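You operate a simulated robot arm through the tools that you are given. There is no shell and no other tool.

You run a simulated robot arm. Do the job below in one go: nothing can be reset, and whatever is moved stays where it is left.

Task
Pump four shots of sauce into the white cup and put it back.
Fine: Stand the cup on the right ring and swing the spout over it; swing it back to the middle before you lift the cup. No drips; the other cups stay empty. Set down upright: what you pick out.

The check looks at the end state, three seconds after you hand in, the way a careful person would. Anything else that was tipped, shoved, dropped, spilled or broken makes it a failure.

Robot
A 7-joint arm with a two-finger parallel gripper, fixed in place. Base frame: the origin is at the foot of the arm, x ahead of it, y to its left, z up; the work surface is at about z = 800. Lengths are in mm, angles in degrees, forces in N, time in s.
With the tool pointing down near the work surface it reaches from about 300 to 700 mm from the base axis. Its first joint turns from -66.0 to 66.0 degrees. Payload 1.57 kg.
The TCP is the grasp point between the finger pads, 30 mm short of the fingertips. In the tool frame z runs along the fingers and y along their closing line. The gripper opens to 110 mm. The fingers are 24 mm wide and 12 mm thick; the gripper's body (48 by 112 mm) begins 78 mm behind the TCP.
Orientation is told as [roll, pitch, yaw] about the base's x, y, z axes, in that order, counted from this pose: with the fingers straight down and closing along the base's y, the tool's x points along the base's -x, its y along +y and its z along -z.

Tools
- The arm moves only by the tool send_rows. Its argument "increments" is a list of rows, each a list of 3 entries, a list of its own where there are three numbers: the shift along the tool's x, y, z in units of 30 mm (1.0 is 30 mm), then the turn, a rotation vector about the tool's x, y, z in units of 5 degrees (1.0 is 5 degrees), then the gripper command, from -1 (shut) to 1 (fully open), values between in proportion. In form: [[[tx, ty, tz], [rx, ry, rz], claw], ...]. A call has 1 to 20 rows; each row shifts and turns the commanded pose from where the row before left it, along the tool's axes as they then stand. A call with a number of a shift or a turn outside -1 to 1 is refused whole. Rows are played at 5 a second. More than 50 mm and 8.6 degrees between two rows, or a gripper value outside its range, and nothing of the call is played. Where a pose cannot be reached the arm comes as near as it can. A force on the tool above 40 N (or 10 N above the force at the start of the call, whichever is more), or a blocked arm, ends the call early, and 0.2 s more pass. The fingers move at their own pace (about 108 mm/s each) and stop on an object; they squeeze with about 27 N. The grip force told is the motor's: it shows also when the fingers shut on nothing. Time passes only in rows, and 0.2 s behind the last, so rows that do not move let the fingers close. It gives the time, the measured TCP pose, the force on the tool (base axes), the opening and the grip force at its end, in the units of the frame above (readings bear some noise), with the torque about the TCP (base axes, N m) and any sound that the robot's microphone picked up.
- Cameras (640 x 400 px; columns grow to the right, rows downward): "scene" is fixed at [171.9, -405.5, 1394.3]; the picture's right is [0.67, -0.74, 0.00], its down [-0.50, -0.45, -0.74] and it looks along [0.55, 0.50, -0.67] (base axes); focal length 294 px, centre (320, 200). "wrist" rides on the gripper at [70, 16, -141] in the tool frame; the picture's right is [-0.23, 0.97, 0.00], its down [-0.85, -0.20, -0.48] and it looks along [-0.47, -0.11, 0.88] (tool axes); focal length 222 px, centre (320, 200). There is no depth. A picture from a camera that has moved, and an enlarged one, comes with that camera's place and axes in the base frame and with its lens.
- snapshot(camera): a new picture of that camera. It takes no simulated time.
- enlarge(camera, box): a new picture of the part [left, top, right, bottom] of that camera's present view, enlarged. It takes no simulated time.
- finish_job(): hands the job in; it is judged then, once.

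Places have to be worked out from the pictures, the camera data and where the tool is seen. Open the gripper and draw the arm clear of the work before you hand the job in, unless the task says otherwise.

The tools are called after "Request:" as a command line: name --argument value ..., lists and objects as JSON in quotes. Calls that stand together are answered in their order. send_rows: Moves the arm, as the interface text tells. Its arguments: {"type":"object","properties":{"increments":{"type":"array","items":{"type":"array"}}},"required":["increments"]} The other tools are called the same way: snapshot (camera) takes a picture; enlarge (camera, box) takes an enlarged picture of a part of a camera's view; finish_job () hands the job in.

At the start:

```text
time_s: 0.0
position: [385.7, 46.2, 1172.0]
orientation: [-0.1, 0.0, 0.0]
ft_force: [1.0, -0.2, 0.1]
moment: [0.02, -0.01, 0.01]
opening: 109.9
finger_force: 0.0
```

scene: 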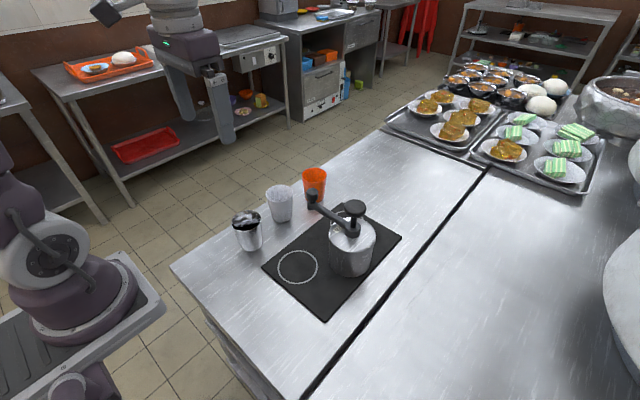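
wrist: 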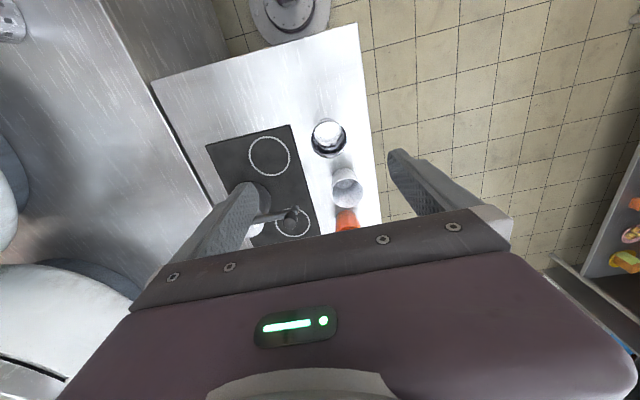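

I'll look closely at the work area first: a pump dispenser on a black mat with rings, and three cups (steel, white, orange).

Request:
enlarge --camera "scene" --box '[200, 150, 440, 300]'

Request:
enlarge --camera "wrist" --box '[180, 90, 420, 240]'

```text
2.67 times, centred on (320, 225) of scene
camera zoom: at [171.9, -405.5, 1394.3], right [0.67, -0.74, 0.0], down [-0.5, -0.45, -0.74], along [0.55, 0.5, -0.67], focal length 784 px, centre (320, 133)
```

zoom: 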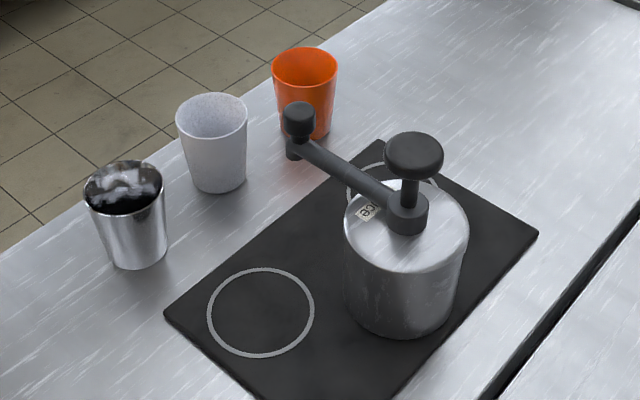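

```text
2.67 times, centred on (300, 165) of wrist
camera zoom: at [314.6, 63.2, 1313.1], right [0.23, 0.97, 0.0], down [0.85, -0.2, 0.48], along [0.47, -0.11, -0.88], focal length 592 px, centre (373, 293)
```

zoom: 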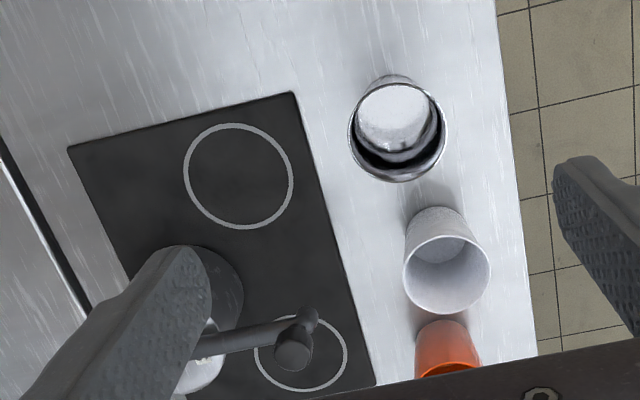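

The rings lie near (445,-87) and (639,-91), with the pump between and the spout pointing to +y. I'll enlarge further on the lid label and the mat for any markings that tell left from right.

Request:
enlarge --camera "scene" --box '[296, 180, 392, 240]'

Request:
enlarge --camera "scene" --box '[250, 230, 378, 320]'

Request:
enlarge --camera "wrist" --box '[220, 170, 348, 250]'

Request:
enlarge --camera "scene" --box '[220, 150, 348, 260]'

```text
6.67 times, centred on (344, 210) of scene
camera zoom: at [171.9, -405.5, 1394.3], right [0.67, -0.74, 0.0], down [-0.5, -0.45, -0.74], along [0.55, 0.5, -0.67], focal length 1961 px, centre (160, 133)
```

zoom: 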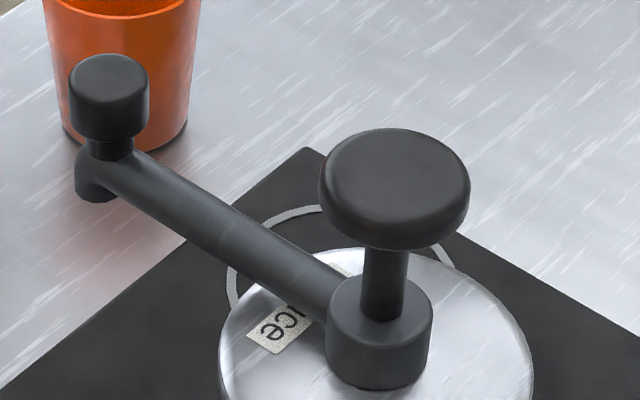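

```text
4.44 times, centred on (314, 275) of scene
camera zoom: at [171.9, -405.5, 1394.3], right [0.67, -0.74, 0.0], down [-0.5, -0.45, -0.74], along [0.55, 0.5, -0.67], focal length 1307 px, centre (347, -133)
```

zoom: 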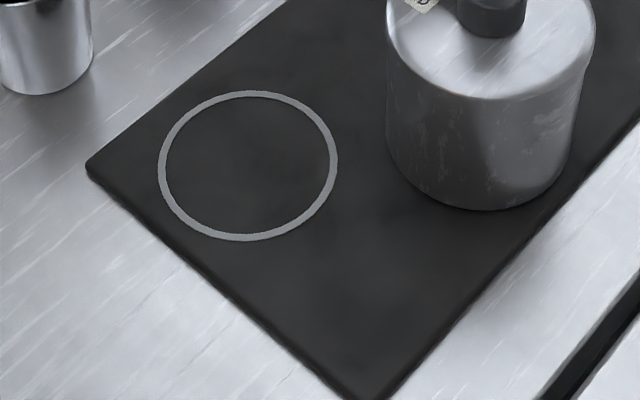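

```text
5.00 times, centred on (284, 210) of wrist
camera zoom: at [314.6, 63.2, 1313.1], right [0.23, 0.97, 0.0], down [0.85, -0.2, 0.48], along [0.47, -0.11, -0.88], focal length 1111 px, centre (500, 150)
```

zoom: 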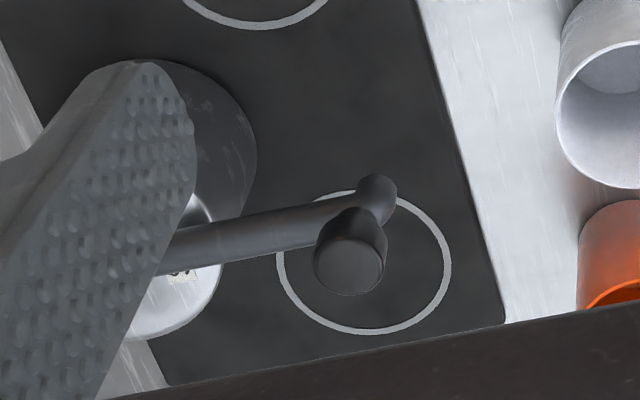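

```text
3.64 times, centred on (284, 205) of scene
camera zoom: at [171.9, -405.5, 1394.3], right [0.67, -0.74, 0.0], down [-0.5, -0.45, -0.74], along [0.55, 0.5, -0.67], focal length 1069 px, centre (451, 182)
```

zoom: 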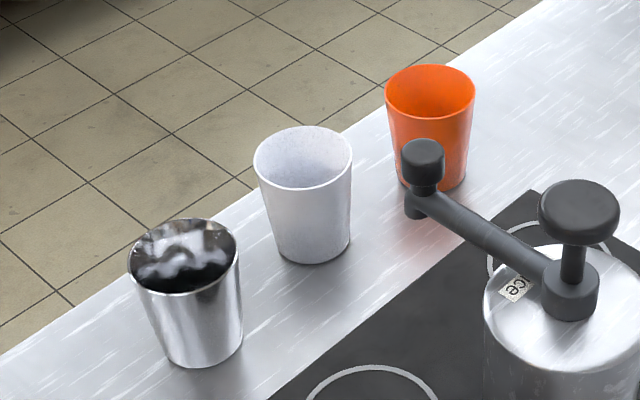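

The lid label "Sauce" reads upright for someone standing on the +y side, the counter edge where the cups are. Seen from there, the right ring is the one at about (445,-87). I'll move the open gripper above that side for a closer wrist view of the pump, spout and cups before touching anything.

Request:
send_rows --increments '[[[0, -0.8, 0.6], [0, 0, 0], 1], [[0, -0.9, 0.7], [0, 0, 0], 1], [[0, -0.9, 0.7], [0, 0, 0], 1], [[0, -0.9, 0.7], [0, 0, 0], 1], [[0, -0.9, 0.5], [0, 0, 0], 1], [[0, 0, 0], [0, 0, 0], 1]]'

Request:
snapshot --camera "wrist"

Request:
enlarge --camera "scene" --box '[200, 150, 440, 300]'

```text
time_s: 1.4
position: [384.8, -87.0, 1075.1]
orientation: [0.0, 0.1, 0.0]
ft_force: [0.7, -0.1, 0.3]
moment: [-0.03, 0.03, 0.0]
opening: 110.1
finger_force: 0.0
```

```text
taken
camera wrist: at [314.3, -69.6, 1216.9], right [0.23, 0.97, 0.0], down [0.85, -0.2, 0.48], along [0.47, -0.11, -0.88], focal length 222 px, centre (320, 200)
```

wrist: 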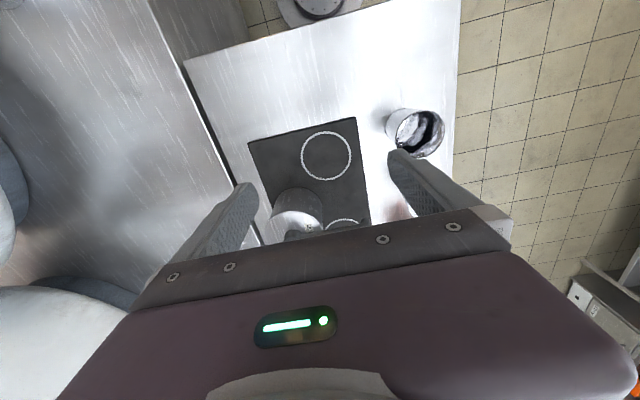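

```text
2.67 times, centred on (320, 225) of scene
camera zoom: at [171.9, -405.5, 1394.3], right [0.67, -0.74, 0.0], down [-0.5, -0.45, -0.74], along [0.55, 0.5, -0.67], focal length 784 px, centre (320, 133)
```

zoom: 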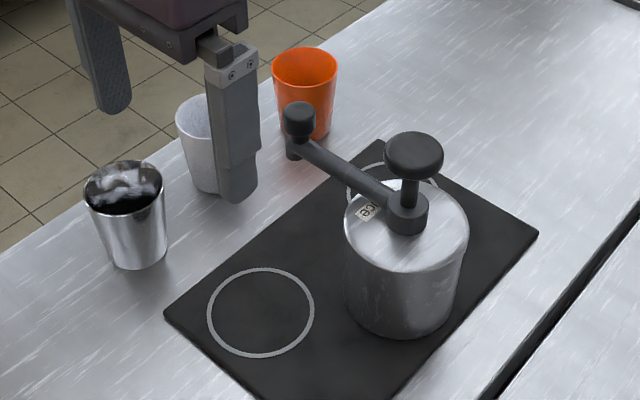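

The wrist camera sees mainly what is on the base side of the gripper. I'll rise and move forward to look down on the pump from above.

Request:
send_rows --increments '[[[-0.9, 0.18, -0.57], [0, 0, 0], 1], [[-0.9, 0.18, -0.57], [0, 0, 0], 1], [[-0.9, 0.18, -0.57], [0, 0, 0], 1], [[-0.9, 0.18, -0.57], [0, 0, 0], 1], [[-0.9, 0.18, -0.57], [0, 0, 0], 1], [[0, 0, 0], [0, 0, 0], 1]]'

Request:
snapshot --camera "wrist"

Request:
enlarge --camera "wrist" --box '[220, 80, 412, 200]'

```text
time_s: 2.8
position: [520.5, -59.2, 1162.0]
orientation: [0.0, 0.1, 0.0]
ft_force: [-0.7, 0.5, -0.5]
moment: [0.02, -0.02, -0.01]
opening: 109.7
finger_force: 0.0
```

```text
taken
camera wrist: at [449.5, -41.0, 1302.6], right [0.23, 0.97, 0.0], down [0.86, -0.2, 0.48], along [0.47, -0.11, -0.88], focal length 222 px, centre (320, 200)
```

wrist: 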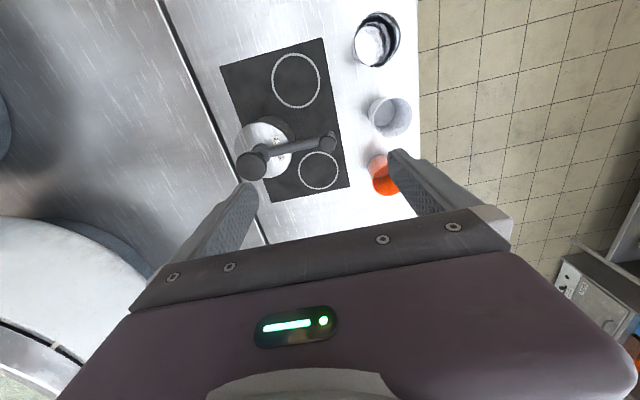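

```text
3.33 times, centred on (316, 140) of wrist
camera zoom: at [449.5, -41.0, 1302.6], right [0.23, 0.97, 0.0], down [0.86, -0.2, 0.48], along [0.47, -0.11, -0.88], focal length 740 px, centre (333, 400)
```

zoom: 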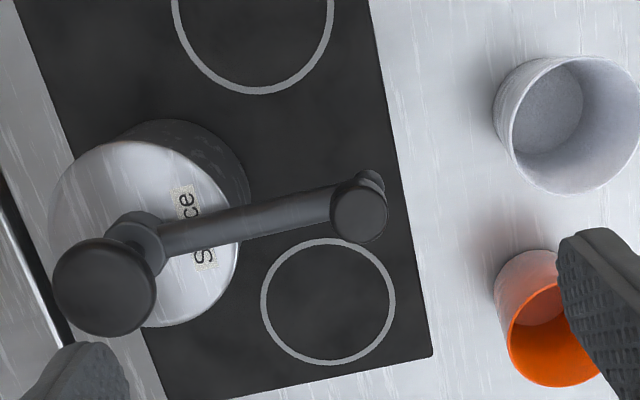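

The label confirms it: "Sauce" reads from +y, so the right ring is the one at about (445,-88). The other estimates are pump axis (541,-168), spout knob (538,-49) with top z≈961, press knob top z≈985, and white cup (536,69), about 90 tall. Next I'll go above the white cup and check alignment.

Request:
send_rows --increments '[[[-0.11, 0.857, 0], [0, 0, 0], 1], [[-0.11, 0.857, 0], [0, 0, 0], 1], [[-0.11, 0.857, 0.2], [0, 0, 0], 1], [[-0.11, 0.857, 0.6], [0, 0, 0], 1], [[-0.11, 0.857, 0.9], [0, 0, 0], 1], [[0, 0, 1], [0, 0, 0], 1], [[0, 0, 1], [0, 0, 0], 1], [[0, 0, 1], [0, 0, 0], 1], [[0, 0, 1], [0, 0, 0], 1], [[0, 0, 0.7], [0, 0, 0], 1], [[0, 0, 0.5], [0, 0, 0], 1], [[0, 0, 0], [0, 0, 0], 1]]'

Request:
snapshot --camera "wrist"

Request:
enlarge --camera "scene" --box '[200, 130, 392, 250]'

```text
time_s: 5.4
position: [535.9, 68.6, 953.8]
orientation: [0.0, 0.0, 0.0]
ft_force: [-0.3, -0.1, -0.4]
moment: [-0.01, -0.01, 0.02]
opening: 110.2
finger_force: 0.1
```

```text
taken
camera wrist: at [465.8, 86.0, 1095.4], right [0.23, 0.97, 0.0], down [0.85, -0.2, 0.48], along [0.47, -0.11, -0.88], focal length 222 px, centre (320, 200)
```

wrist: 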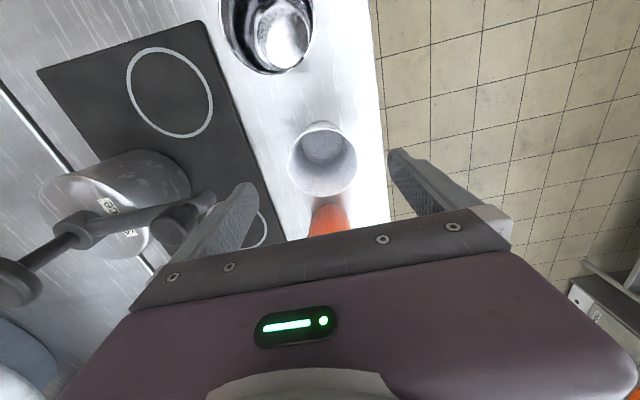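

```text
3.33 times, centred on (296, 190) of scene
camera zoom: at [171.9, -405.5, 1394.3], right [0.67, -0.74, 0.0], down [-0.5, -0.45, -0.74], along [0.55, 0.5, -0.67], focal length 980 px, centre (400, 233)
```

zoom: 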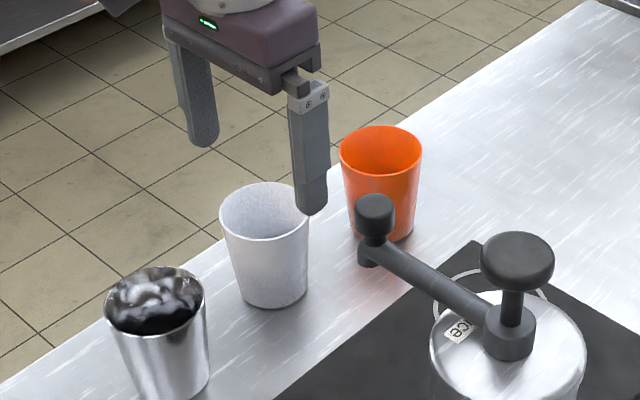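

The fingers are above the rim with the cup roughly centred between them. I'll enlarge to refine the cup position.

Request:
enlarge --camera "wrist" --box '[256, 100, 416, 200]'

```text
4.00 times, centred on (336, 150) of wrist
camera zoom: at [465.8, 86.0, 1095.4], right [0.23, 0.97, 0.0], down [0.85, -0.2, 0.48], along [0.47, -0.11, -0.88], focal length 888 px, centre (256, 400)
```

zoom: 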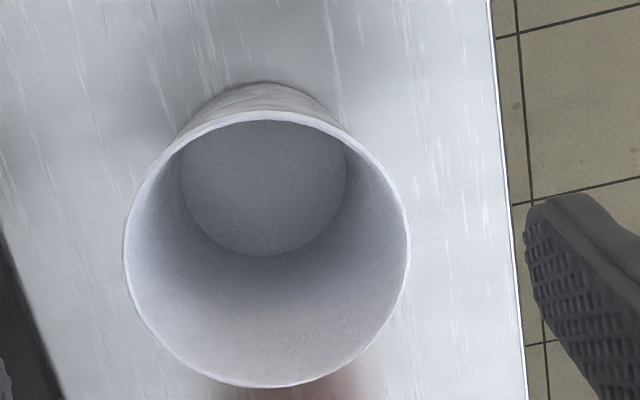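

The cup centre comes out near (538,71.5). I'll shift by about 2 mm in x and 2.5 mm in y, then descend to z≈850 around the cup with the gripper still open.

Request:
send_rows --increments '[[[-0.06, 0.085, 0], [0, 0, 0], 1], [[0, 0, 0.6], [0, 0, 0], 1], [[0, 0, 0.8], [0, 0, 0], 1], [[0, 0, 0.8], [0, 0, 0], 1], [[0, 0, 0.7], [0, 0, 0], 1], [[0, 0, 0.5], [0, 0, 0], 1], [[0, 0, 0], [0, 0, 0], 1]]'

Request:
snapshot --camera "wrist"

Request:
enlarge --camera "scene" --box '[200, 130, 392, 250]'

```text
time_s: 7.0
position: [538.8, 72.0, 852.2]
orientation: [0.0, 0.0, 0.0]
ft_force: [-0.5, -0.9, 0.5]
moment: [0.01, -0.02, -0.02]
opening: 109.9
finger_force: 0.0
```

```text
taken
camera wrist: at [468.0, 89.3, 993.2], right [0.23, 0.97, 0.0], down [0.85, -0.2, 0.48], along [0.47, -0.11, -0.88], focal length 222 px, centre (320, 200)
```

wrist: 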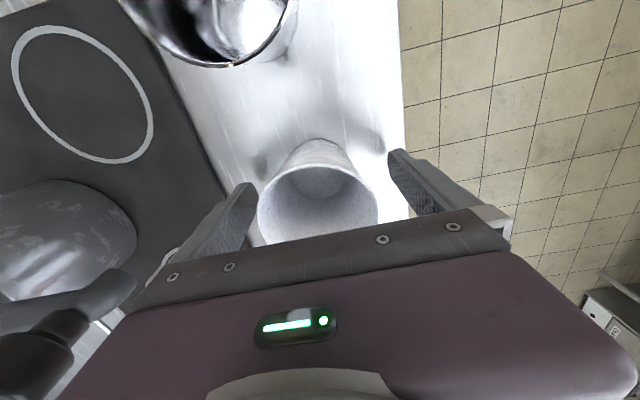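

```text
3.33 times, centred on (296, 190) of scene
camera zoom: at [171.9, -405.5, 1394.3], right [0.67, -0.74, 0.0], down [-0.5, -0.45, -0.74], along [0.55, 0.5, -0.67], focal length 980 px, centre (400, 233)
```

zoom: 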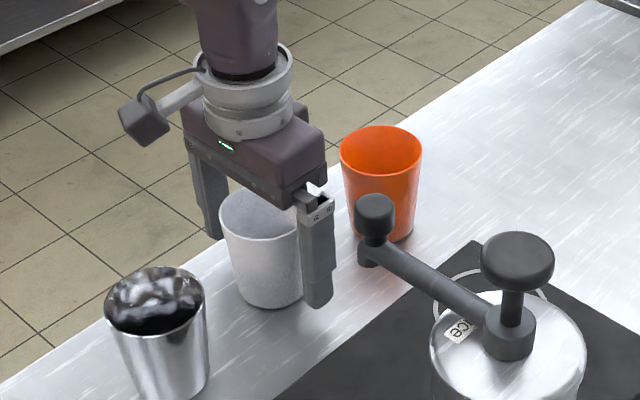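

The fingers straddle the cup cleanly. I'll close in steps to a grip and read the opening.

Request:
send_rows --increments '[[[0, 0, 0], [0, 0, 0], 0.5], [[0, 0, 0], [0, 0, 0], 0.3], [[0, 0, 0], [0, 0, 0], 0.2], [[0, 0, 0], [0, 0, 0], 0.1], [[0, 0, 0], [0, 0, 0], 0.0], [[0, 0, 0], [0, 0, 0], -0.3], [[0, 0, 0], [0, 0, 0], -0.3]]'

Request:
snapshot --camera "wrist"

```text
time_s: 8.6
position: [537.7, 70.8, 850.6]
orientation: [0.0, -0.1, 0.0]
ft_force: [0.0, -0.7, 0.7]
moment: [0.03, 0.0, -0.01]
opening: 72.6
finger_force: 27.4
```

```text
taken
camera wrist: at [467.9, 89.2, 993.5], right [0.23, 0.97, 0.0], down [0.85, -0.2, 0.48], along [0.47, -0.11, -0.88], focal length 222 px, centre (320, 200)
```

wrist: 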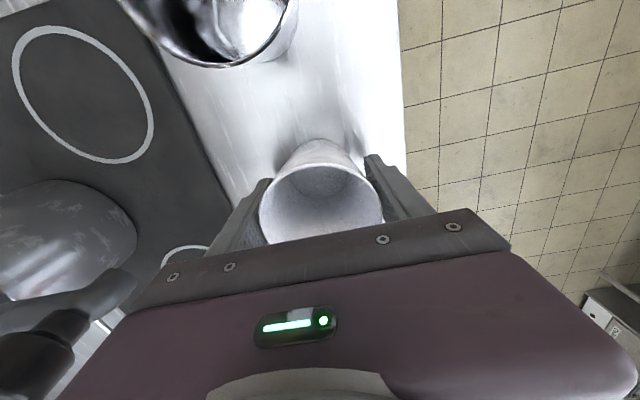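

The grip holds at 72.6 mm, which is the rim, since the cup widens upward. The contact is about 40 mm above the TCP, so I'll reopen slightly, rise 25 mm and regrasp so the pads hold the rim.

Request:
send_rows --increments '[[[0, 0, 0], [0, 0, 0], 0.6], [[0, 0, 0], [0, 0, 0], 0.6], [[0, 0, -0.4], [0, 0, 0], 0.6], [[0, 0, -0.43], [0, 0, 0], 0.6], [[0, 0, 0], [0, 0, 0], 0.4], [[0, 0, 0], [0, 0, 0], 0.3], [[0, 0, 0], [0, 0, 0], 0.1], [[0, 0, 0], [0, 0, 0], -0.3], [[0, 0, 0], [0, 0, 0], -0.3]]'

Request:
snapshot --camera "wrist"

Request:
enlarge --camera "scene" --box '[220, 130, 348, 210]'

```text
time_s: 10.6
position: [539.2, 71.7, 876.6]
orientation: [-0.1, -0.1, 0.1]
ft_force: [0.0, -0.1, 1.9]
moment: [0.02, 0.04, -0.03]
opening: 72.6
finger_force: 27.5
```

```text
taken
camera wrist: at [467.8, 89.3, 1018.2], right [0.23, 0.97, 0.0], down [0.85, -0.2, 0.48], along [0.47, -0.11, -0.88], focal length 222 px, centre (320, 200)
```

wrist: 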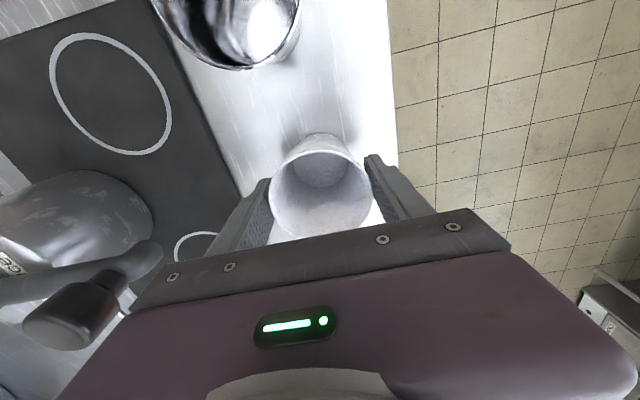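

```text
5.00 times, centred on (284, 170) of scene
camera zoom: at [171.8, -405.5, 1394.3], right [0.67, -0.74, 0.0], down [-0.5, -0.45, -0.74], along [0.55, 0.5, -0.67], focal length 1470 px, centre (500, 350)
```

zoom: 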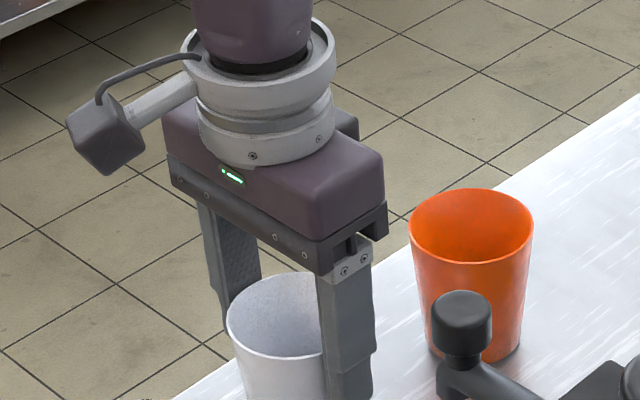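

The rim grip is firm at 72.6 mm, 27 N. I'll lift a little first to check that the cup comes up straight.

Request:
send_rows --increments '[[[0, 0, -0.2], [0, 0, 0], -0.3], [[0, 0, -0.3], [0, 0, 0], -0.3], [[0, 0, -0.5], [0, 0, 0], -0.3], [[0, 0, 0], [0, 0, 0], -0.3]]'

Request:
snapshot --camera "wrist"

Request:
enlarge --camera "scene" --box '[216, 130, 376, 230]'

```text
time_s: 11.6
position: [538.0, 71.1, 906.4]
orientation: [0.1, 0.1, 0.0]
ft_force: [0.1, -0.4, -0.7]
moment: [0.0, 0.01, 0.05]
opening: 72.3
finger_force: 27.1
```

```text
taken
camera wrist: at [467.9, 89.1, 1048.7], right [0.23, 0.97, 0.0], down [0.85, -0.2, 0.48], along [0.47, -0.11, -0.88], focal length 222 px, centre (320, 200)
```

wrist: 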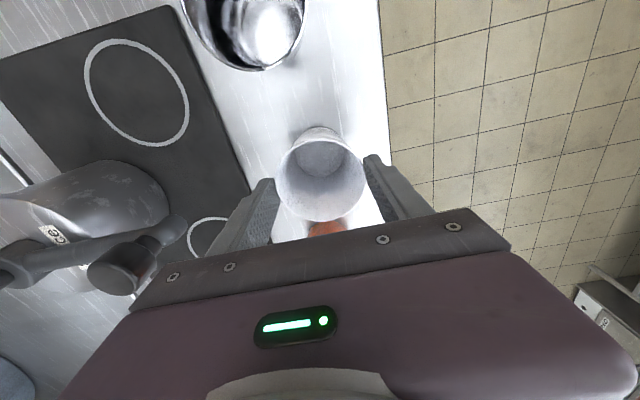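

```text
4.00 times, centred on (296, 180) of scene
camera zoom: at [171.9, -405.5, 1394.3], right [0.67, -0.74, 0.0], down [-0.5, -0.45, -0.74], along [0.55, 0.5, -0.67], focal length 1176 px, centre (416, 280)
```

zoom: 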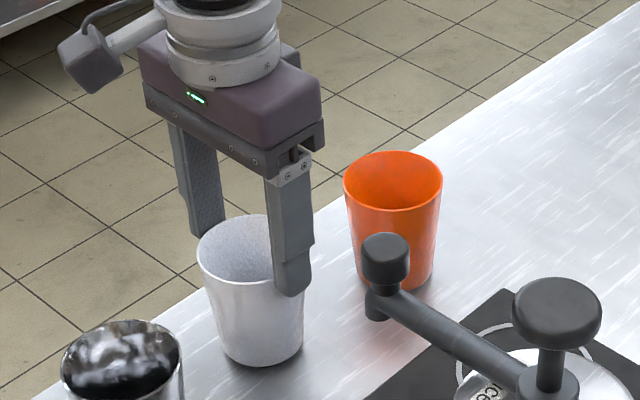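

The gripper rose 30 mm but the cup appears to have stayed on the table, as its rim moved away from the camera. I'll check the finger contact closely before doing anything else.

Request:
enlarge --camera "wrist" --box '[224, 110, 432, 240]'

Request:
enlarge --camera "scene" --box '[248, 160, 328, 230]'

```text
3.08 times, centred on (328, 175) of wrist
camera zoom: at [467.9, 89.1, 1048.7], right [0.23, 0.97, 0.0], down [0.85, -0.2, 0.48], along [0.47, -0.11, -0.88], focal length 684 px, centre (295, 277)
```

zoom: 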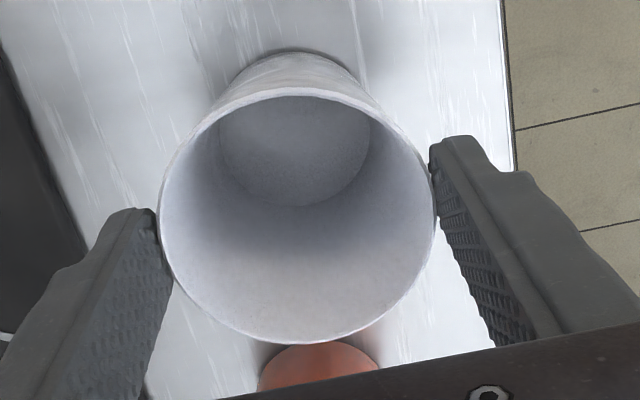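

```text
5.71 times, centred on (288, 195) of scene
camera zoom: at [171.9, -405.5, 1394.3], right [0.67, -0.74, 0.0], down [-0.5, -0.45, -0.74], along [0.55, 0.5, -0.67], focal length 1681 px, centre (503, 229)
```

zoom: 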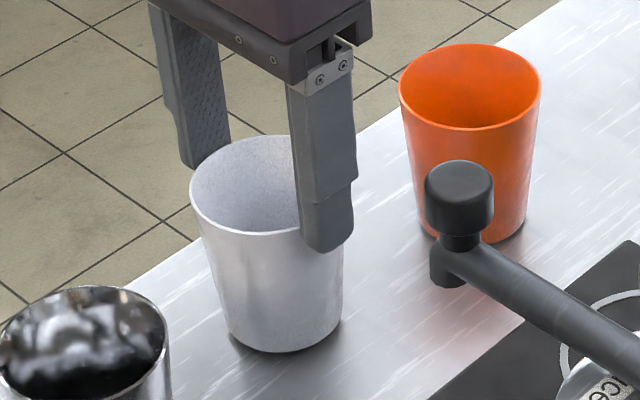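

The cup stayed put and the fingers slid over the rim. I'll reopen slightly, come down so the rim sits at the pad centre, close fully with more settling time, and lift only a few millimetres to read the force.

Request:
send_rows --increments '[[[0, 0, 0], [0, 0, 0], 0.6], [[0, 0, 0], [0, 0, 0], 0.6], [[0, 0, 0.4], [0, 0, 0], 0.6], [[0, 0, 0.4], [0, 0, 0], 0.6], [[0, 0, 0], [0, 0, 0], 0.4], [[0, 0, 0], [0, 0, 0], 0.3], [[0, 0, 0], [0, 0, 0], -0.5], [[0, 0, 0], [0, 0, 0], -1], [[0, 0, 0], [0, 0, 0], -1], [[0, 0, 0], [0, 0, 0], -1]]'

Request:
send_rows --increments '[[[0, 0, -0.1], [0, 0, 0], -1]]'

Request:
enlarge --camera "wrist" --box '[224, 110, 432, 240]'

```text
time_s: 13.8
position: [538.4, 70.4, 882.4]
orientation: [-0.1, 0.0, -0.1]
ft_force: [0.4, 0.2, -0.2]
moment: [-0.01, 0.02, -0.03]
opening: 71.5
finger_force: 27.1
```

```text
time_s: 14.2
position: [538.0, 71.0, 887.6]
orientation: [0.0, -0.1, 0.0]
ft_force: [0.6, 0.5, -0.6]
moment: [-0.01, -0.04, 0.06]
opening: 71.4
finger_force: 26.7
```

```text
3.08 times, centred on (328, 175) of wrist
camera zoom: at [467.8, 89.1, 1027.7], right [0.23, 0.97, 0.0], down [0.86, -0.2, 0.48], along [0.47, -0.11, -0.88], focal length 684 px, centre (295, 277)
```

zoom: 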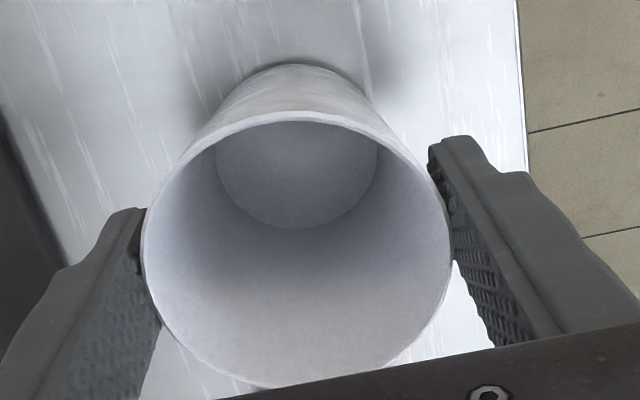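

The opening is now 71.4 mm with the full shut command. I'll lift another 9 mm and see whether the cup follows.

Request:
send_rows --increments '[[[0, 0, -0.1], [0, 0, 0], -1], [[0, 0, -0.1], [0, 0, 0], -1], [[0, 0, -0.1], [0, 0, 0], -1]]'

Request:
enlarge --camera "wrist" --box '[224, 110, 432, 240]'

Request:
enlarge --camera "scene" --box '[248, 160, 328, 230]'

```text
time_s: 15.0
position: [538.4, 71.1, 895.1]
orientation: [0.0, 0.0, -0.1]
ft_force: [-0.4, -0.9, 0.0]
moment: [0.0, 0.02, 0.0]
opening: 71.6
finger_force: 26.8
```

```text
3.08 times, centred on (328, 175) of wrist
camera zoom: at [467.8, 89.3, 1036.9], right [0.23, 0.97, 0.0], down [0.85, -0.2, 0.48], along [0.47, -0.11, -0.88], focal length 684 px, centre (295, 277)
```

zoom: 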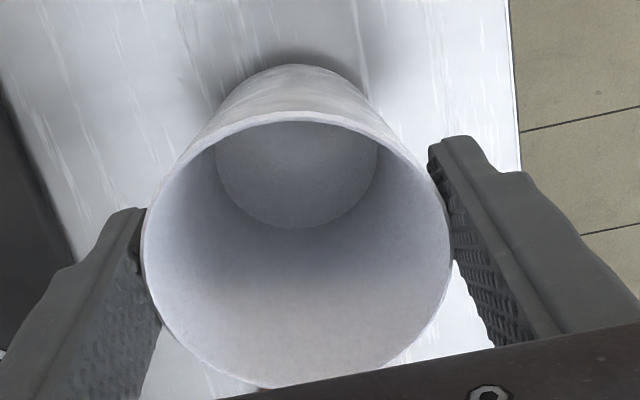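

```text
5.71 times, centred on (288, 195) of scene
camera zoom: at [171.9, -405.5, 1394.3], right [0.67, -0.74, 0.0], down [-0.5, -0.45, -0.74], along [0.55, 0.5, -0.67], focal length 1681 px, centre (503, 229)
```

zoom: 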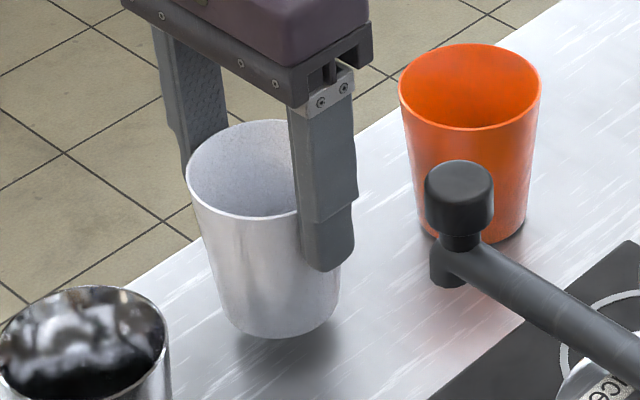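

The cup follows now: the pads grip it with the rim at TCP height, and full shut holds. I'll lift it clear and carry it over to above the right ring, keeping it away from the spout knob and the steel cup.

Request:
send_rows --increments '[[[0, 0, -0.3], [0, 0, 0], -1], [[0, 0, -0.5], [0, 0, 0], -1], [[0, 0, -0.65], [0, 0, 0], -1], [[0, 0, -0.65], [0, 0, 0], -1], [[0, 0, -0.65], [0, 0, 0], -1], [[0, 0, -0.6], [0, 0, 0], -1], [[0, 0, -0.4], [0, 0, 0], -1], [[0, 0, -0.18], [0, 0, 0], -1], [[0, 0, 0], [0, 0, 0], -1]]'

Request:
enlarge --camera "scene" --box '[216, 110, 376, 230]'

```text
time_s: 17.0
position: [538.2, 71.3, 1013.0]
orientation: [0.0, 0.0, 0.0]
ft_force: [-0.1, 0.2, -0.7]
moment: [-0.01, -0.01, 0.01]
opening: 71.4
finger_force: 27.6
```

```text
3.33 times, centred on (296, 170) of scene
camera zoom: at [171.9, -405.5, 1394.3], right [0.67, -0.74, 0.0], down [-0.5, -0.45, -0.74], along [0.55, 0.5, -0.67], focal length 980 px, centre (400, 300)
```

zoom: 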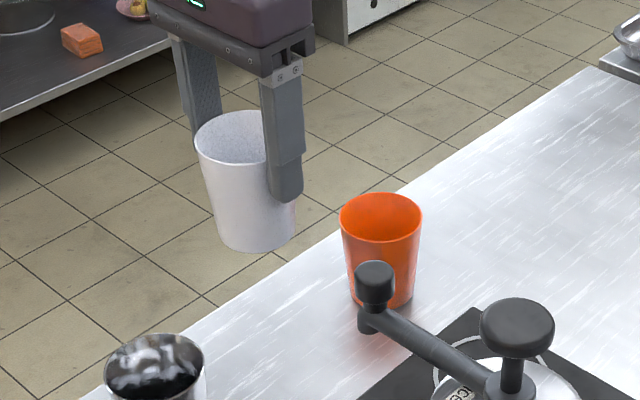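

The cup hangs upright and secure, with its bottom at about 930. I'll carry it to above the right ring at (446,-87.5).

Request:
send_rows --increments '[[[0.35, -0.23, 0], [0, 0, 0], -1], [[0.55, -0.35, 0], [0, 0, 0], -1], [[0.6, -0.4, 0], [0, 0, 0], -1], [[0.45, -0.5, 0], [0, 0, 0], -1], [[0.3, -0.6, 0], [0, 0, 0], -1], [[0.25, -0.65, 0], [0, 0, 0], -1], [[0.2, -0.65, 0], [0, 0, 0], -1], [[0.15, -0.65, 0], [0, 0, 0], -1], [[0.12, -0.6, 0], [0, 0, 0], -1], [[0.08, -0.4, 0], [0, 0, 0], -1], [[0.03, -0.26, 0], [0, 0, 0], -1], [[0, 0, 0], [0, 0, 0], -1]]'

Request:
enlarge --camera "scene" --box '[200, 150, 440, 300]'

Request:
snapshot --camera "wrist"

```text
time_s: 19.6
position: [445.8, -86.8, 1011.8]
orientation: [0.0, 0.0, -0.1]
ft_force: [0.0, -0.8, -0.9]
moment: [-0.02, -0.01, -0.01]
opening: 71.5
finger_force: 27.3
```

```text
2.67 times, centred on (320, 225) of scene
camera zoom: at [171.9, -405.5, 1394.3], right [0.67, -0.74, 0.0], down [-0.5, -0.45, -0.74], along [0.55, 0.5, -0.67], focal length 784 px, centre (320, 133)
```

zoom: 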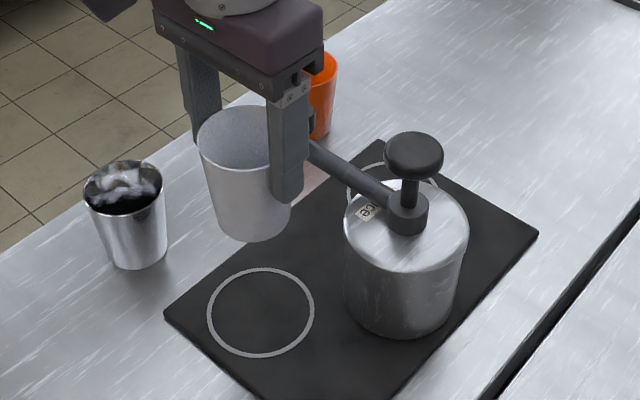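

```text
taken
camera wrist: at [375.4, -69.5, 1153.9], right [0.23, 0.97, 0.0], down [0.85, -0.2, 0.48], along [0.47, -0.11, -0.88], focal length 222 px, centre (320, 200)
```

wrist: 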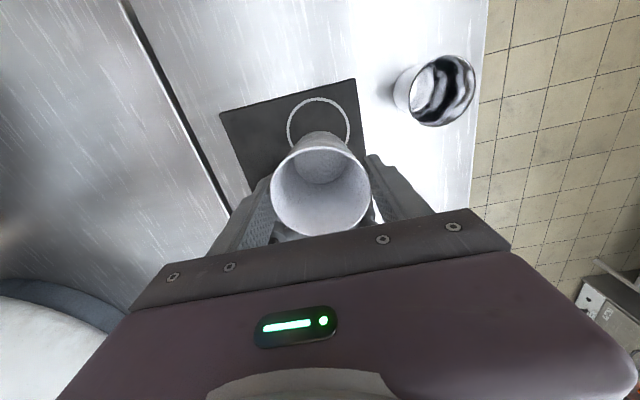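

Above the ring now. I'll descend to about 10 mm above the mat and check the alignment to the ring.

Request:
send_rows --increments '[[[0, 0, 0.3], [0, 0, 0], -1], [[0, 0, 0.5], [0, 0, 0], -1], [[0, 0, 0.65], [0, 0, 0], -1], [[0, 0, 0.65], [0, 0, 0], -1], [[0, 0, 0.65], [0, 0, 0], -1], [[0, 0, 0.5], [0, 0, 0], -1], [[0, 0, 0.4], [0, 0, 0], -1], [[0, 0, 0.25], [0, 0, 0], -1], [[0, 0, 0], [0, 0, 0], -1]]'

Request:
enlarge --camera "scene" --box '[240, 190, 400, 290]'

Request:
snapshot --camera "wrist"

```text
time_s: 21.6
position: [445.2, -88.3, 896.3]
orientation: [0.1, 0.0, 0.0]
ft_force: [-0.4, -0.4, -0.4]
moment: [-0.03, 0.01, 0.01]
opening: 71.3
finger_force: 26.6
```

```text
4.00 times, centred on (320, 240) of scene
camera zoom: at [171.9, -405.5, 1394.3], right [0.67, -0.74, 0.0], down [-0.5, -0.45, -0.74], along [0.55, 0.5, -0.67], focal length 1176 px, centre (320, 40)
```

zoom: 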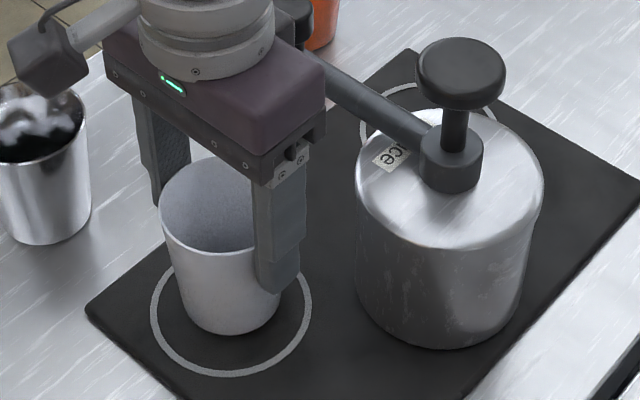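

```text
taken
camera wrist: at [375.7, -69.7, 1037.2], right [0.23, 0.97, 0.0], down [0.86, -0.2, 0.48], along [0.47, -0.11, -0.88], focal length 222 px, centre (320, 200)
```

wrist: 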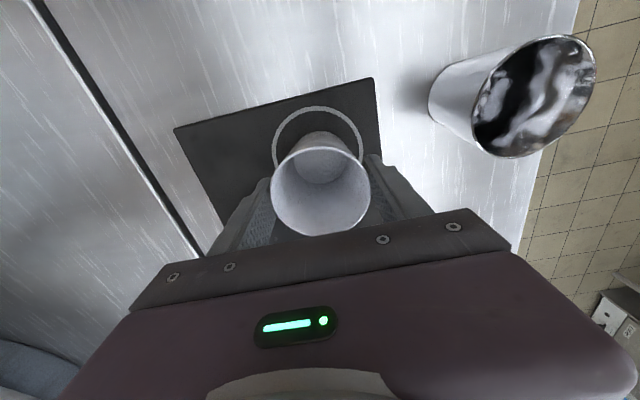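

The cup base projects to the ring centre. I'll lower in small steps and watch for contact force.

Request:
send_rows --increments '[[[0, 0, 0.1], [0, 0, 0], -1], [[0, 0, 0.07], [0, 0, 0], -1]]'

Request:
send_rows --increments '[[[0, 0, 0.05], [0, 0, 0], -1]]'

Request:
enlarge --camera "scene" --box '[240, 220, 336, 280]'

```text
time_s: 22.2
position: [445.7, -87.1, 890.4]
orientation: [0.0, -0.1, -0.1]
ft_force: [-0.6, 0.4, 4.1]
moment: [0.03, 0.06, 0.0]
opening: 71.1
finger_force: 26.4
```

```text
time_s: 22.6
position: [446.3, -86.5, 890.0]
orientation: [0.0, -0.2, 0.0]
ft_force: [-2.6, 0.9, 33.1]
moment: [0.11, 0.08, -0.07]
opening: 71.4
finger_force: 27.8
```

```text
6.67 times, centred on (288, 250) of scene
camera zoom: at [171.3, -405.4, 1394.4], right [0.67, -0.74, 0.0], down [-0.5, -0.45, -0.74], along [0.55, 0.5, -0.67], focal length 1961 px, centre (533, -133)
```

zoom: 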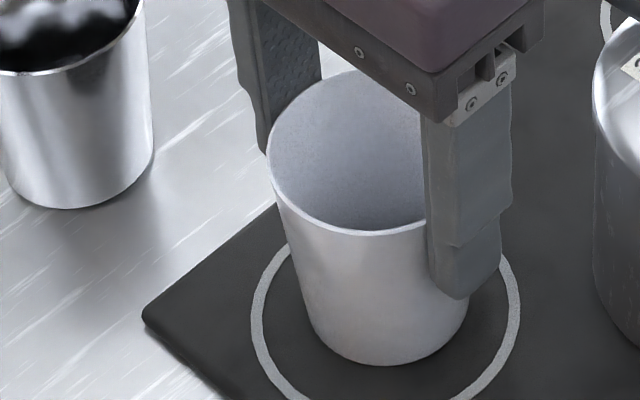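

Contact was at TCP z≈890, so the mat is about 6 mm thick, and I'm pressing 33 N. I'll ease off 1.5 mm, then open gently to release.

Request:
send_rows --increments '[[[0, 0, -0.05], [0, 0, 0], -1], [[0, 0, 0], [0, 0, 0], -1]]'

Request:
send_rows --increments '[[[0, 0, 0], [0, 0, 0], 0.35], [[0, 0, 0], [0, 0, 0], 0.45], [[0, 0, 0], [0, 0, 0], 0.6], [[0, 0, 0], [0, 0, 0], 0.6]]'

Request:
snapshot --camera "wrist"

Request:
enlarge --camera "scene" --box '[240, 220, 336, 280]'

```text
time_s: 23.2
position: [446.1, -85.6, 890.5]
orientation: [0.0, 0.0, 0.0]
ft_force: [2.0, -1.5, 3.7]
moment: [-0.12, -0.23, 0.02]
opening: 71.1
finger_force: 27.4
```

```text
time_s: 24.2
position: [445.6, -86.7, 890.6]
orientation: [0.0, 0.1, -0.1]
ft_force: [0.4, 0.4, 0.2]
moment: [0.0, -0.02, -0.04]
opening: 87.9
finger_force: 0.0
```

```text
taken
camera wrist: at [375.5, -69.3, 1032.1], right [0.23, 0.97, 0.0], down [0.85, -0.2, 0.48], along [0.47, -0.11, -0.88], focal length 222 px, centre (320, 200)
```

wrist: 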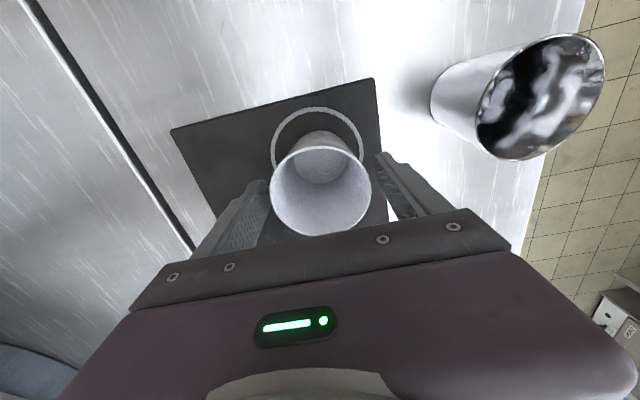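

```text
6.67 times, centred on (288, 250) of scene
camera zoom: at [171.9, -405.5, 1394.3], right [0.67, -0.74, 0.0], down [-0.5, -0.45, -0.74], along [0.55, 0.5, -0.67], focal length 1961 px, centre (533, -133)
```

zoom: 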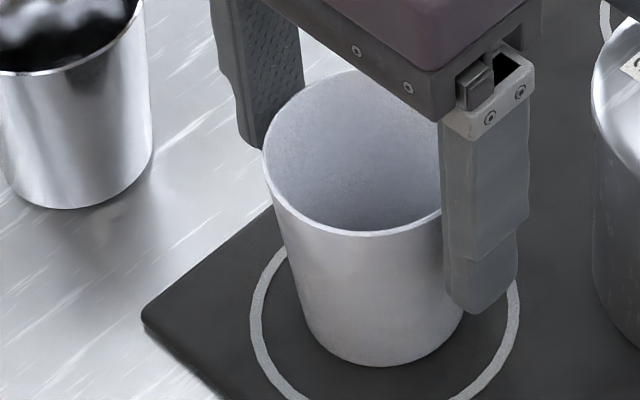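

The cup stands centred on the ring and is released. I'll rise straight up clear of it and look at the spout again.

Request:
send_rows --increments '[[[0, 0, -0.3], [0, 0, 0], 0.6], [[0, 0, -0.6], [0, 0, 0], 0.6], [[0, 0, -0.8], [0, 0, 0], 0.6], [[0, 0, -1], [0, 0, 0], 0.6], [[0, 0, -1], [0, 0, 0], 0.6], [[0, 0, -1], [0, 0, 0], 0.6], [[0, 0, -0.6], [0, 0, 0], 0.6], [[0, 0, 0], [0, 0, 0], 0.6]]'

Request:
enlarge --camera "scene" --box '[240, 160, 400, 290]'

Request:
snapshot --camera "wrist"

```text
time_s: 26.0
position: [446.6, -87.2, 1050.6]
orientation: [0.0, 0.0, 0.0]
ft_force: [0.2, 0.0, 0.5]
moment: [0.03, -0.01, -0.01]
opening: 88.0
finger_force: 0.0
```

```text
3.08 times, centred on (320, 225) of scene
camera zoom: at [171.9, -405.5, 1394.3], right [0.67, -0.74, 0.0], down [-0.5, -0.45, -0.74], along [0.55, 0.5, -0.67], focal length 905 px, centre (320, 123)
```

zoom: 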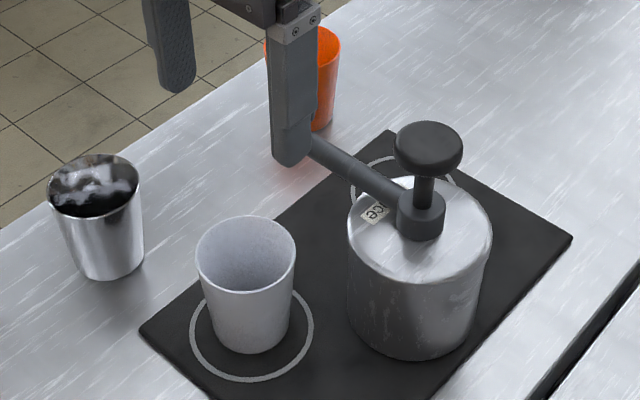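

```text
taken
camera wrist: at [375.2, -69.7, 1191.7], right [0.23, 0.97, 0.0], down [0.85, -0.2, 0.48], along [0.47, -0.11, -0.88], focal length 222 px, centre (320, 200)
```

wrist: 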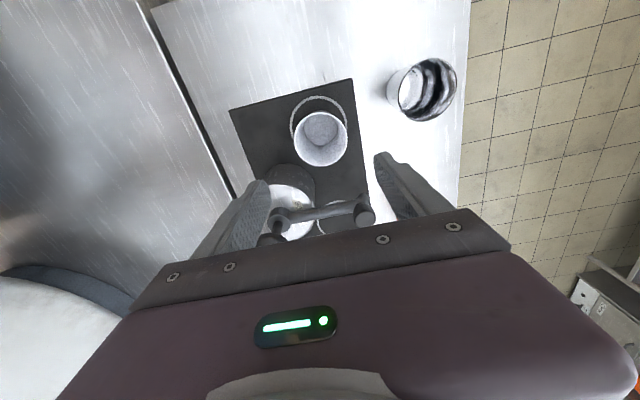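

The white cup is upright on the right ring. To swing the spout under control I'll use the gripper as a loose fork around its end knob, so I first yaw the tool -90° here, up high, so the fingers close along base x.

Request:
send_rows --increments '[[[0, 0, -0.5], [0, 0, 1], 0.6], [[0, 0, 0], [0, 0, 1], 0.6], [[0, 0, 0], [0, 0, 1], 0.6], [[0, 0, 0], [0, 0, 1], 0.6], [[0, 0, 0], [0, 0, 1], 0.6], [[0, 0, 0], [0, 0, 1], 0.6], [[0, 0, 0], [0, 0, 1], 0.6], [[0, 0, 0], [0, 0, 1], 0.6], [[0, 0, 0], [0, 0, 1], 0.6], [[0, 0, 0], [0, 0, 1], 0.6], [[0, 0, 0], [0, 0, 1], 0.6], [[0, 0, 0], [0, 0, 1], 0.6], [[0, 0, 0], [0, 0, 1], 0.6], [[0, 0, 0], [0, 0, 1], 0.6], [[0, 0, 0], [0, 0, 1], 0.6], [[0, 0, 0], [0, 0, 1], 0.6], [[0, 0, 0], [0, 0, 1], 0.6], [[0, 0, 0], [0, 0, 1], 0.6], [[0, 0, 0], [0, 0, 0], 0.6]]'

Request:
snapshot --camera "wrist"

Request:
snapshot --camera "scene"

```text
time_s: 30.0
position: [446.1, -87.3, 1063.9]
orientation: [0.0, 0.0, -90.1]
ft_force: [-0.6, 0.2, 0.2]
moment: [0.01, -0.03, 0.02]
opening: 88.3
finger_force: 0.1
```

```text
taken
camera wrist: at [461.6, -16.2, 1206.4], right [0.97, -0.23, 0.0], down [-0.2, -0.85, 0.48], along [-0.11, -0.47, -0.88], focal length 222 px, centre (320, 200)
```

wrist: 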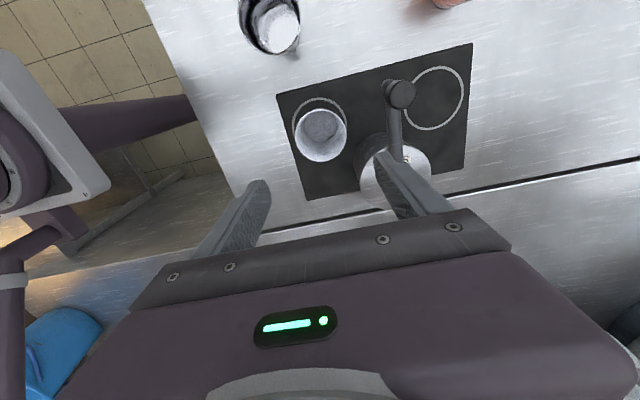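

```text
taken
```

scene: 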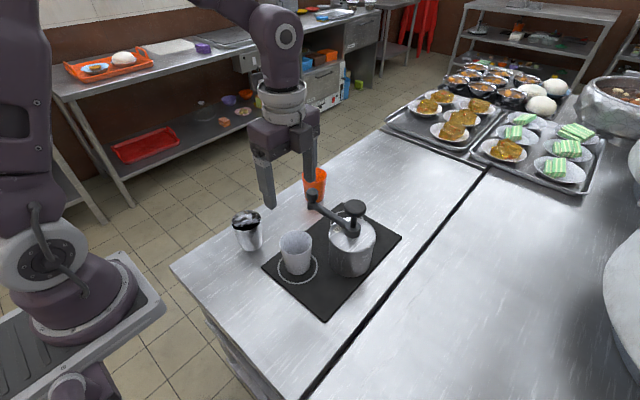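

The yaw is done and the view confirms cup on ring with the spout in the middle. I'll move above the spout knob at about (537,-49) with the fork narrowed to 40 mm and check alignment from there.

Request:
send_rows --increments '[[[0.3, 0.75, 0], [0, 0, 0], 0.2], [[0.32, 0.76, 0], [0, 0, 0], -0.1], [[0.32, 0.76, 0], [0, 0, 0], -0.27], [[0.32, 0.76, 0], [0, 0, 0], -0.27], [[0, 0, 0], [0, 0, 0], -0.27]]'

Request:
snapshot --camera "wrist"

Request:
enlarge --camera "wrist" --box '[224, 80, 416, 200]'

Request:
enlarge --camera "scene" --box '[240, 130, 400, 250]'

```text
time_s: 31.2
position: [536.5, -49.6, 1065.3]
orientation: [0.0, 0.0, -90.1]
ft_force: [0.2, 0.6, -1.0]
moment: [0.0, -0.01, -0.03]
opening: 40.1
finger_force: 0.0
```

```text
taken
camera wrist: at [552.2, 21.8, 1206.5], right [0.97, -0.23, 0.0], down [-0.2, -0.85, 0.48], along [-0.11, -0.47, -0.88], focal length 222 px, centre (320, 200)
```

wrist: 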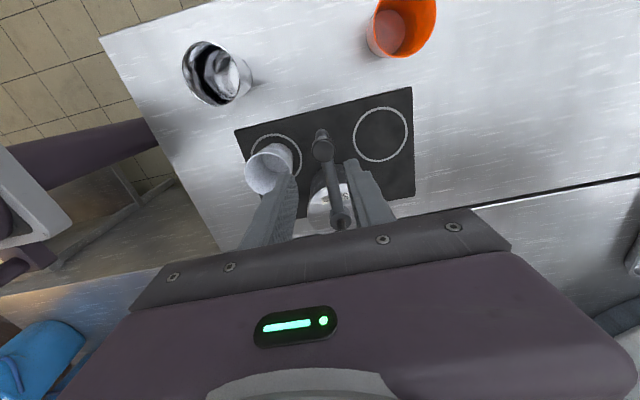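

```text
3.33 times, centred on (320, 140) of wrist
camera zoom: at [552.2, 21.8, 1206.5], right [0.97, -0.23, 0.0], down [-0.2, -0.85, 0.48], along [-0.11, -0.47, -0.88], focal length 740 px, centre (320, 400)
```

zoom: 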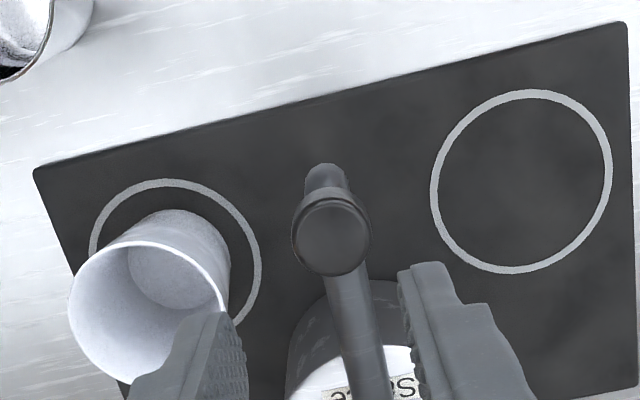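

```text
3.33 times, centred on (320, 190) of scene
camera zoom: at [171.9, -405.5, 1394.3], right [0.67, -0.74, 0.0], down [-0.5, -0.45, -0.74], along [0.55, 0.5, -0.67], focal length 980 px, centre (320, 233)
```

zoom: 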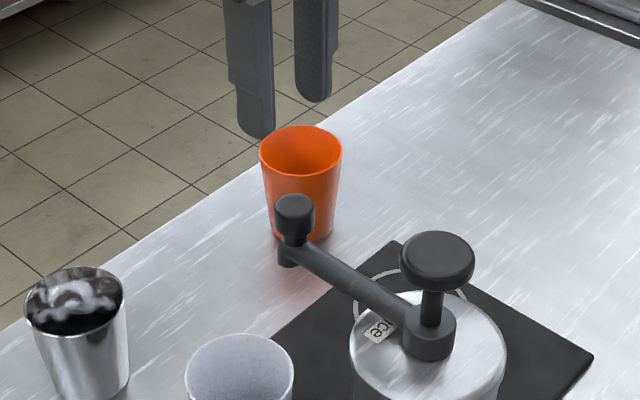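

The knob computes to about (538.5,-50). I'll shift x by 2 mm and descend until the fingertips are just above the knob top, then verify.

Request:
send_rows --increments '[[[0, 0.06, 0.5], [0, 0, 0], -0.27], [[0, 0, 0.7], [0, 0, 0], -0.27], [[0, 0, 0.6], [0, 0, 0], -0.27], [[0, 0, 0.4], [0, 0, 0], -0.27], [[0, 0, 0], [0, 0, 0], -0.27]]'

Request:
enlarge --camera "wrist" --box '[224, 110, 416, 230]'

Request:
enlarge --camera "scene" --box '[264, 150, 384, 240]'

```text
time_s: 32.4
position: [537.5, -49.8, 999.0]
orientation: [0.1, -0.1, -90.0]
ft_force: [-0.3, 0.4, -0.2]
moment: [0.0, -0.02, 0.01]
opening: 40.3
finger_force: 0.0
```

```text
3.33 times, centred on (320, 170) of wrist
camera zoom: at [554.0, 21.3, 1140.0], right [0.97, -0.23, 0.0], down [-0.2, -0.86, 0.48], along [-0.11, -0.47, -0.88], focal length 740 px, centre (320, 300)
```

zoom: 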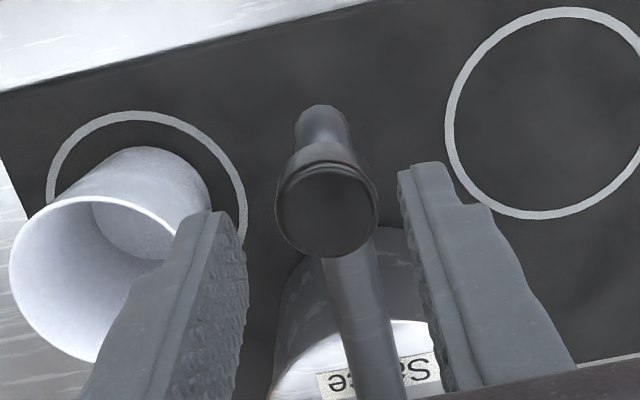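

```text
4.44 times, centred on (324, 195) of scene
camera zoom: at [171.9, -405.5, 1394.3], right [0.67, -0.74, 0.0], down [-0.5, -0.45, -0.74], along [0.55, 0.5, -0.67], focal length 1307 px, centre (302, 222)
```

zoom: 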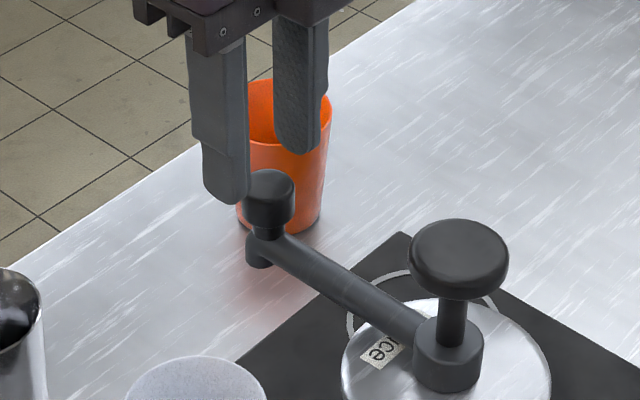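

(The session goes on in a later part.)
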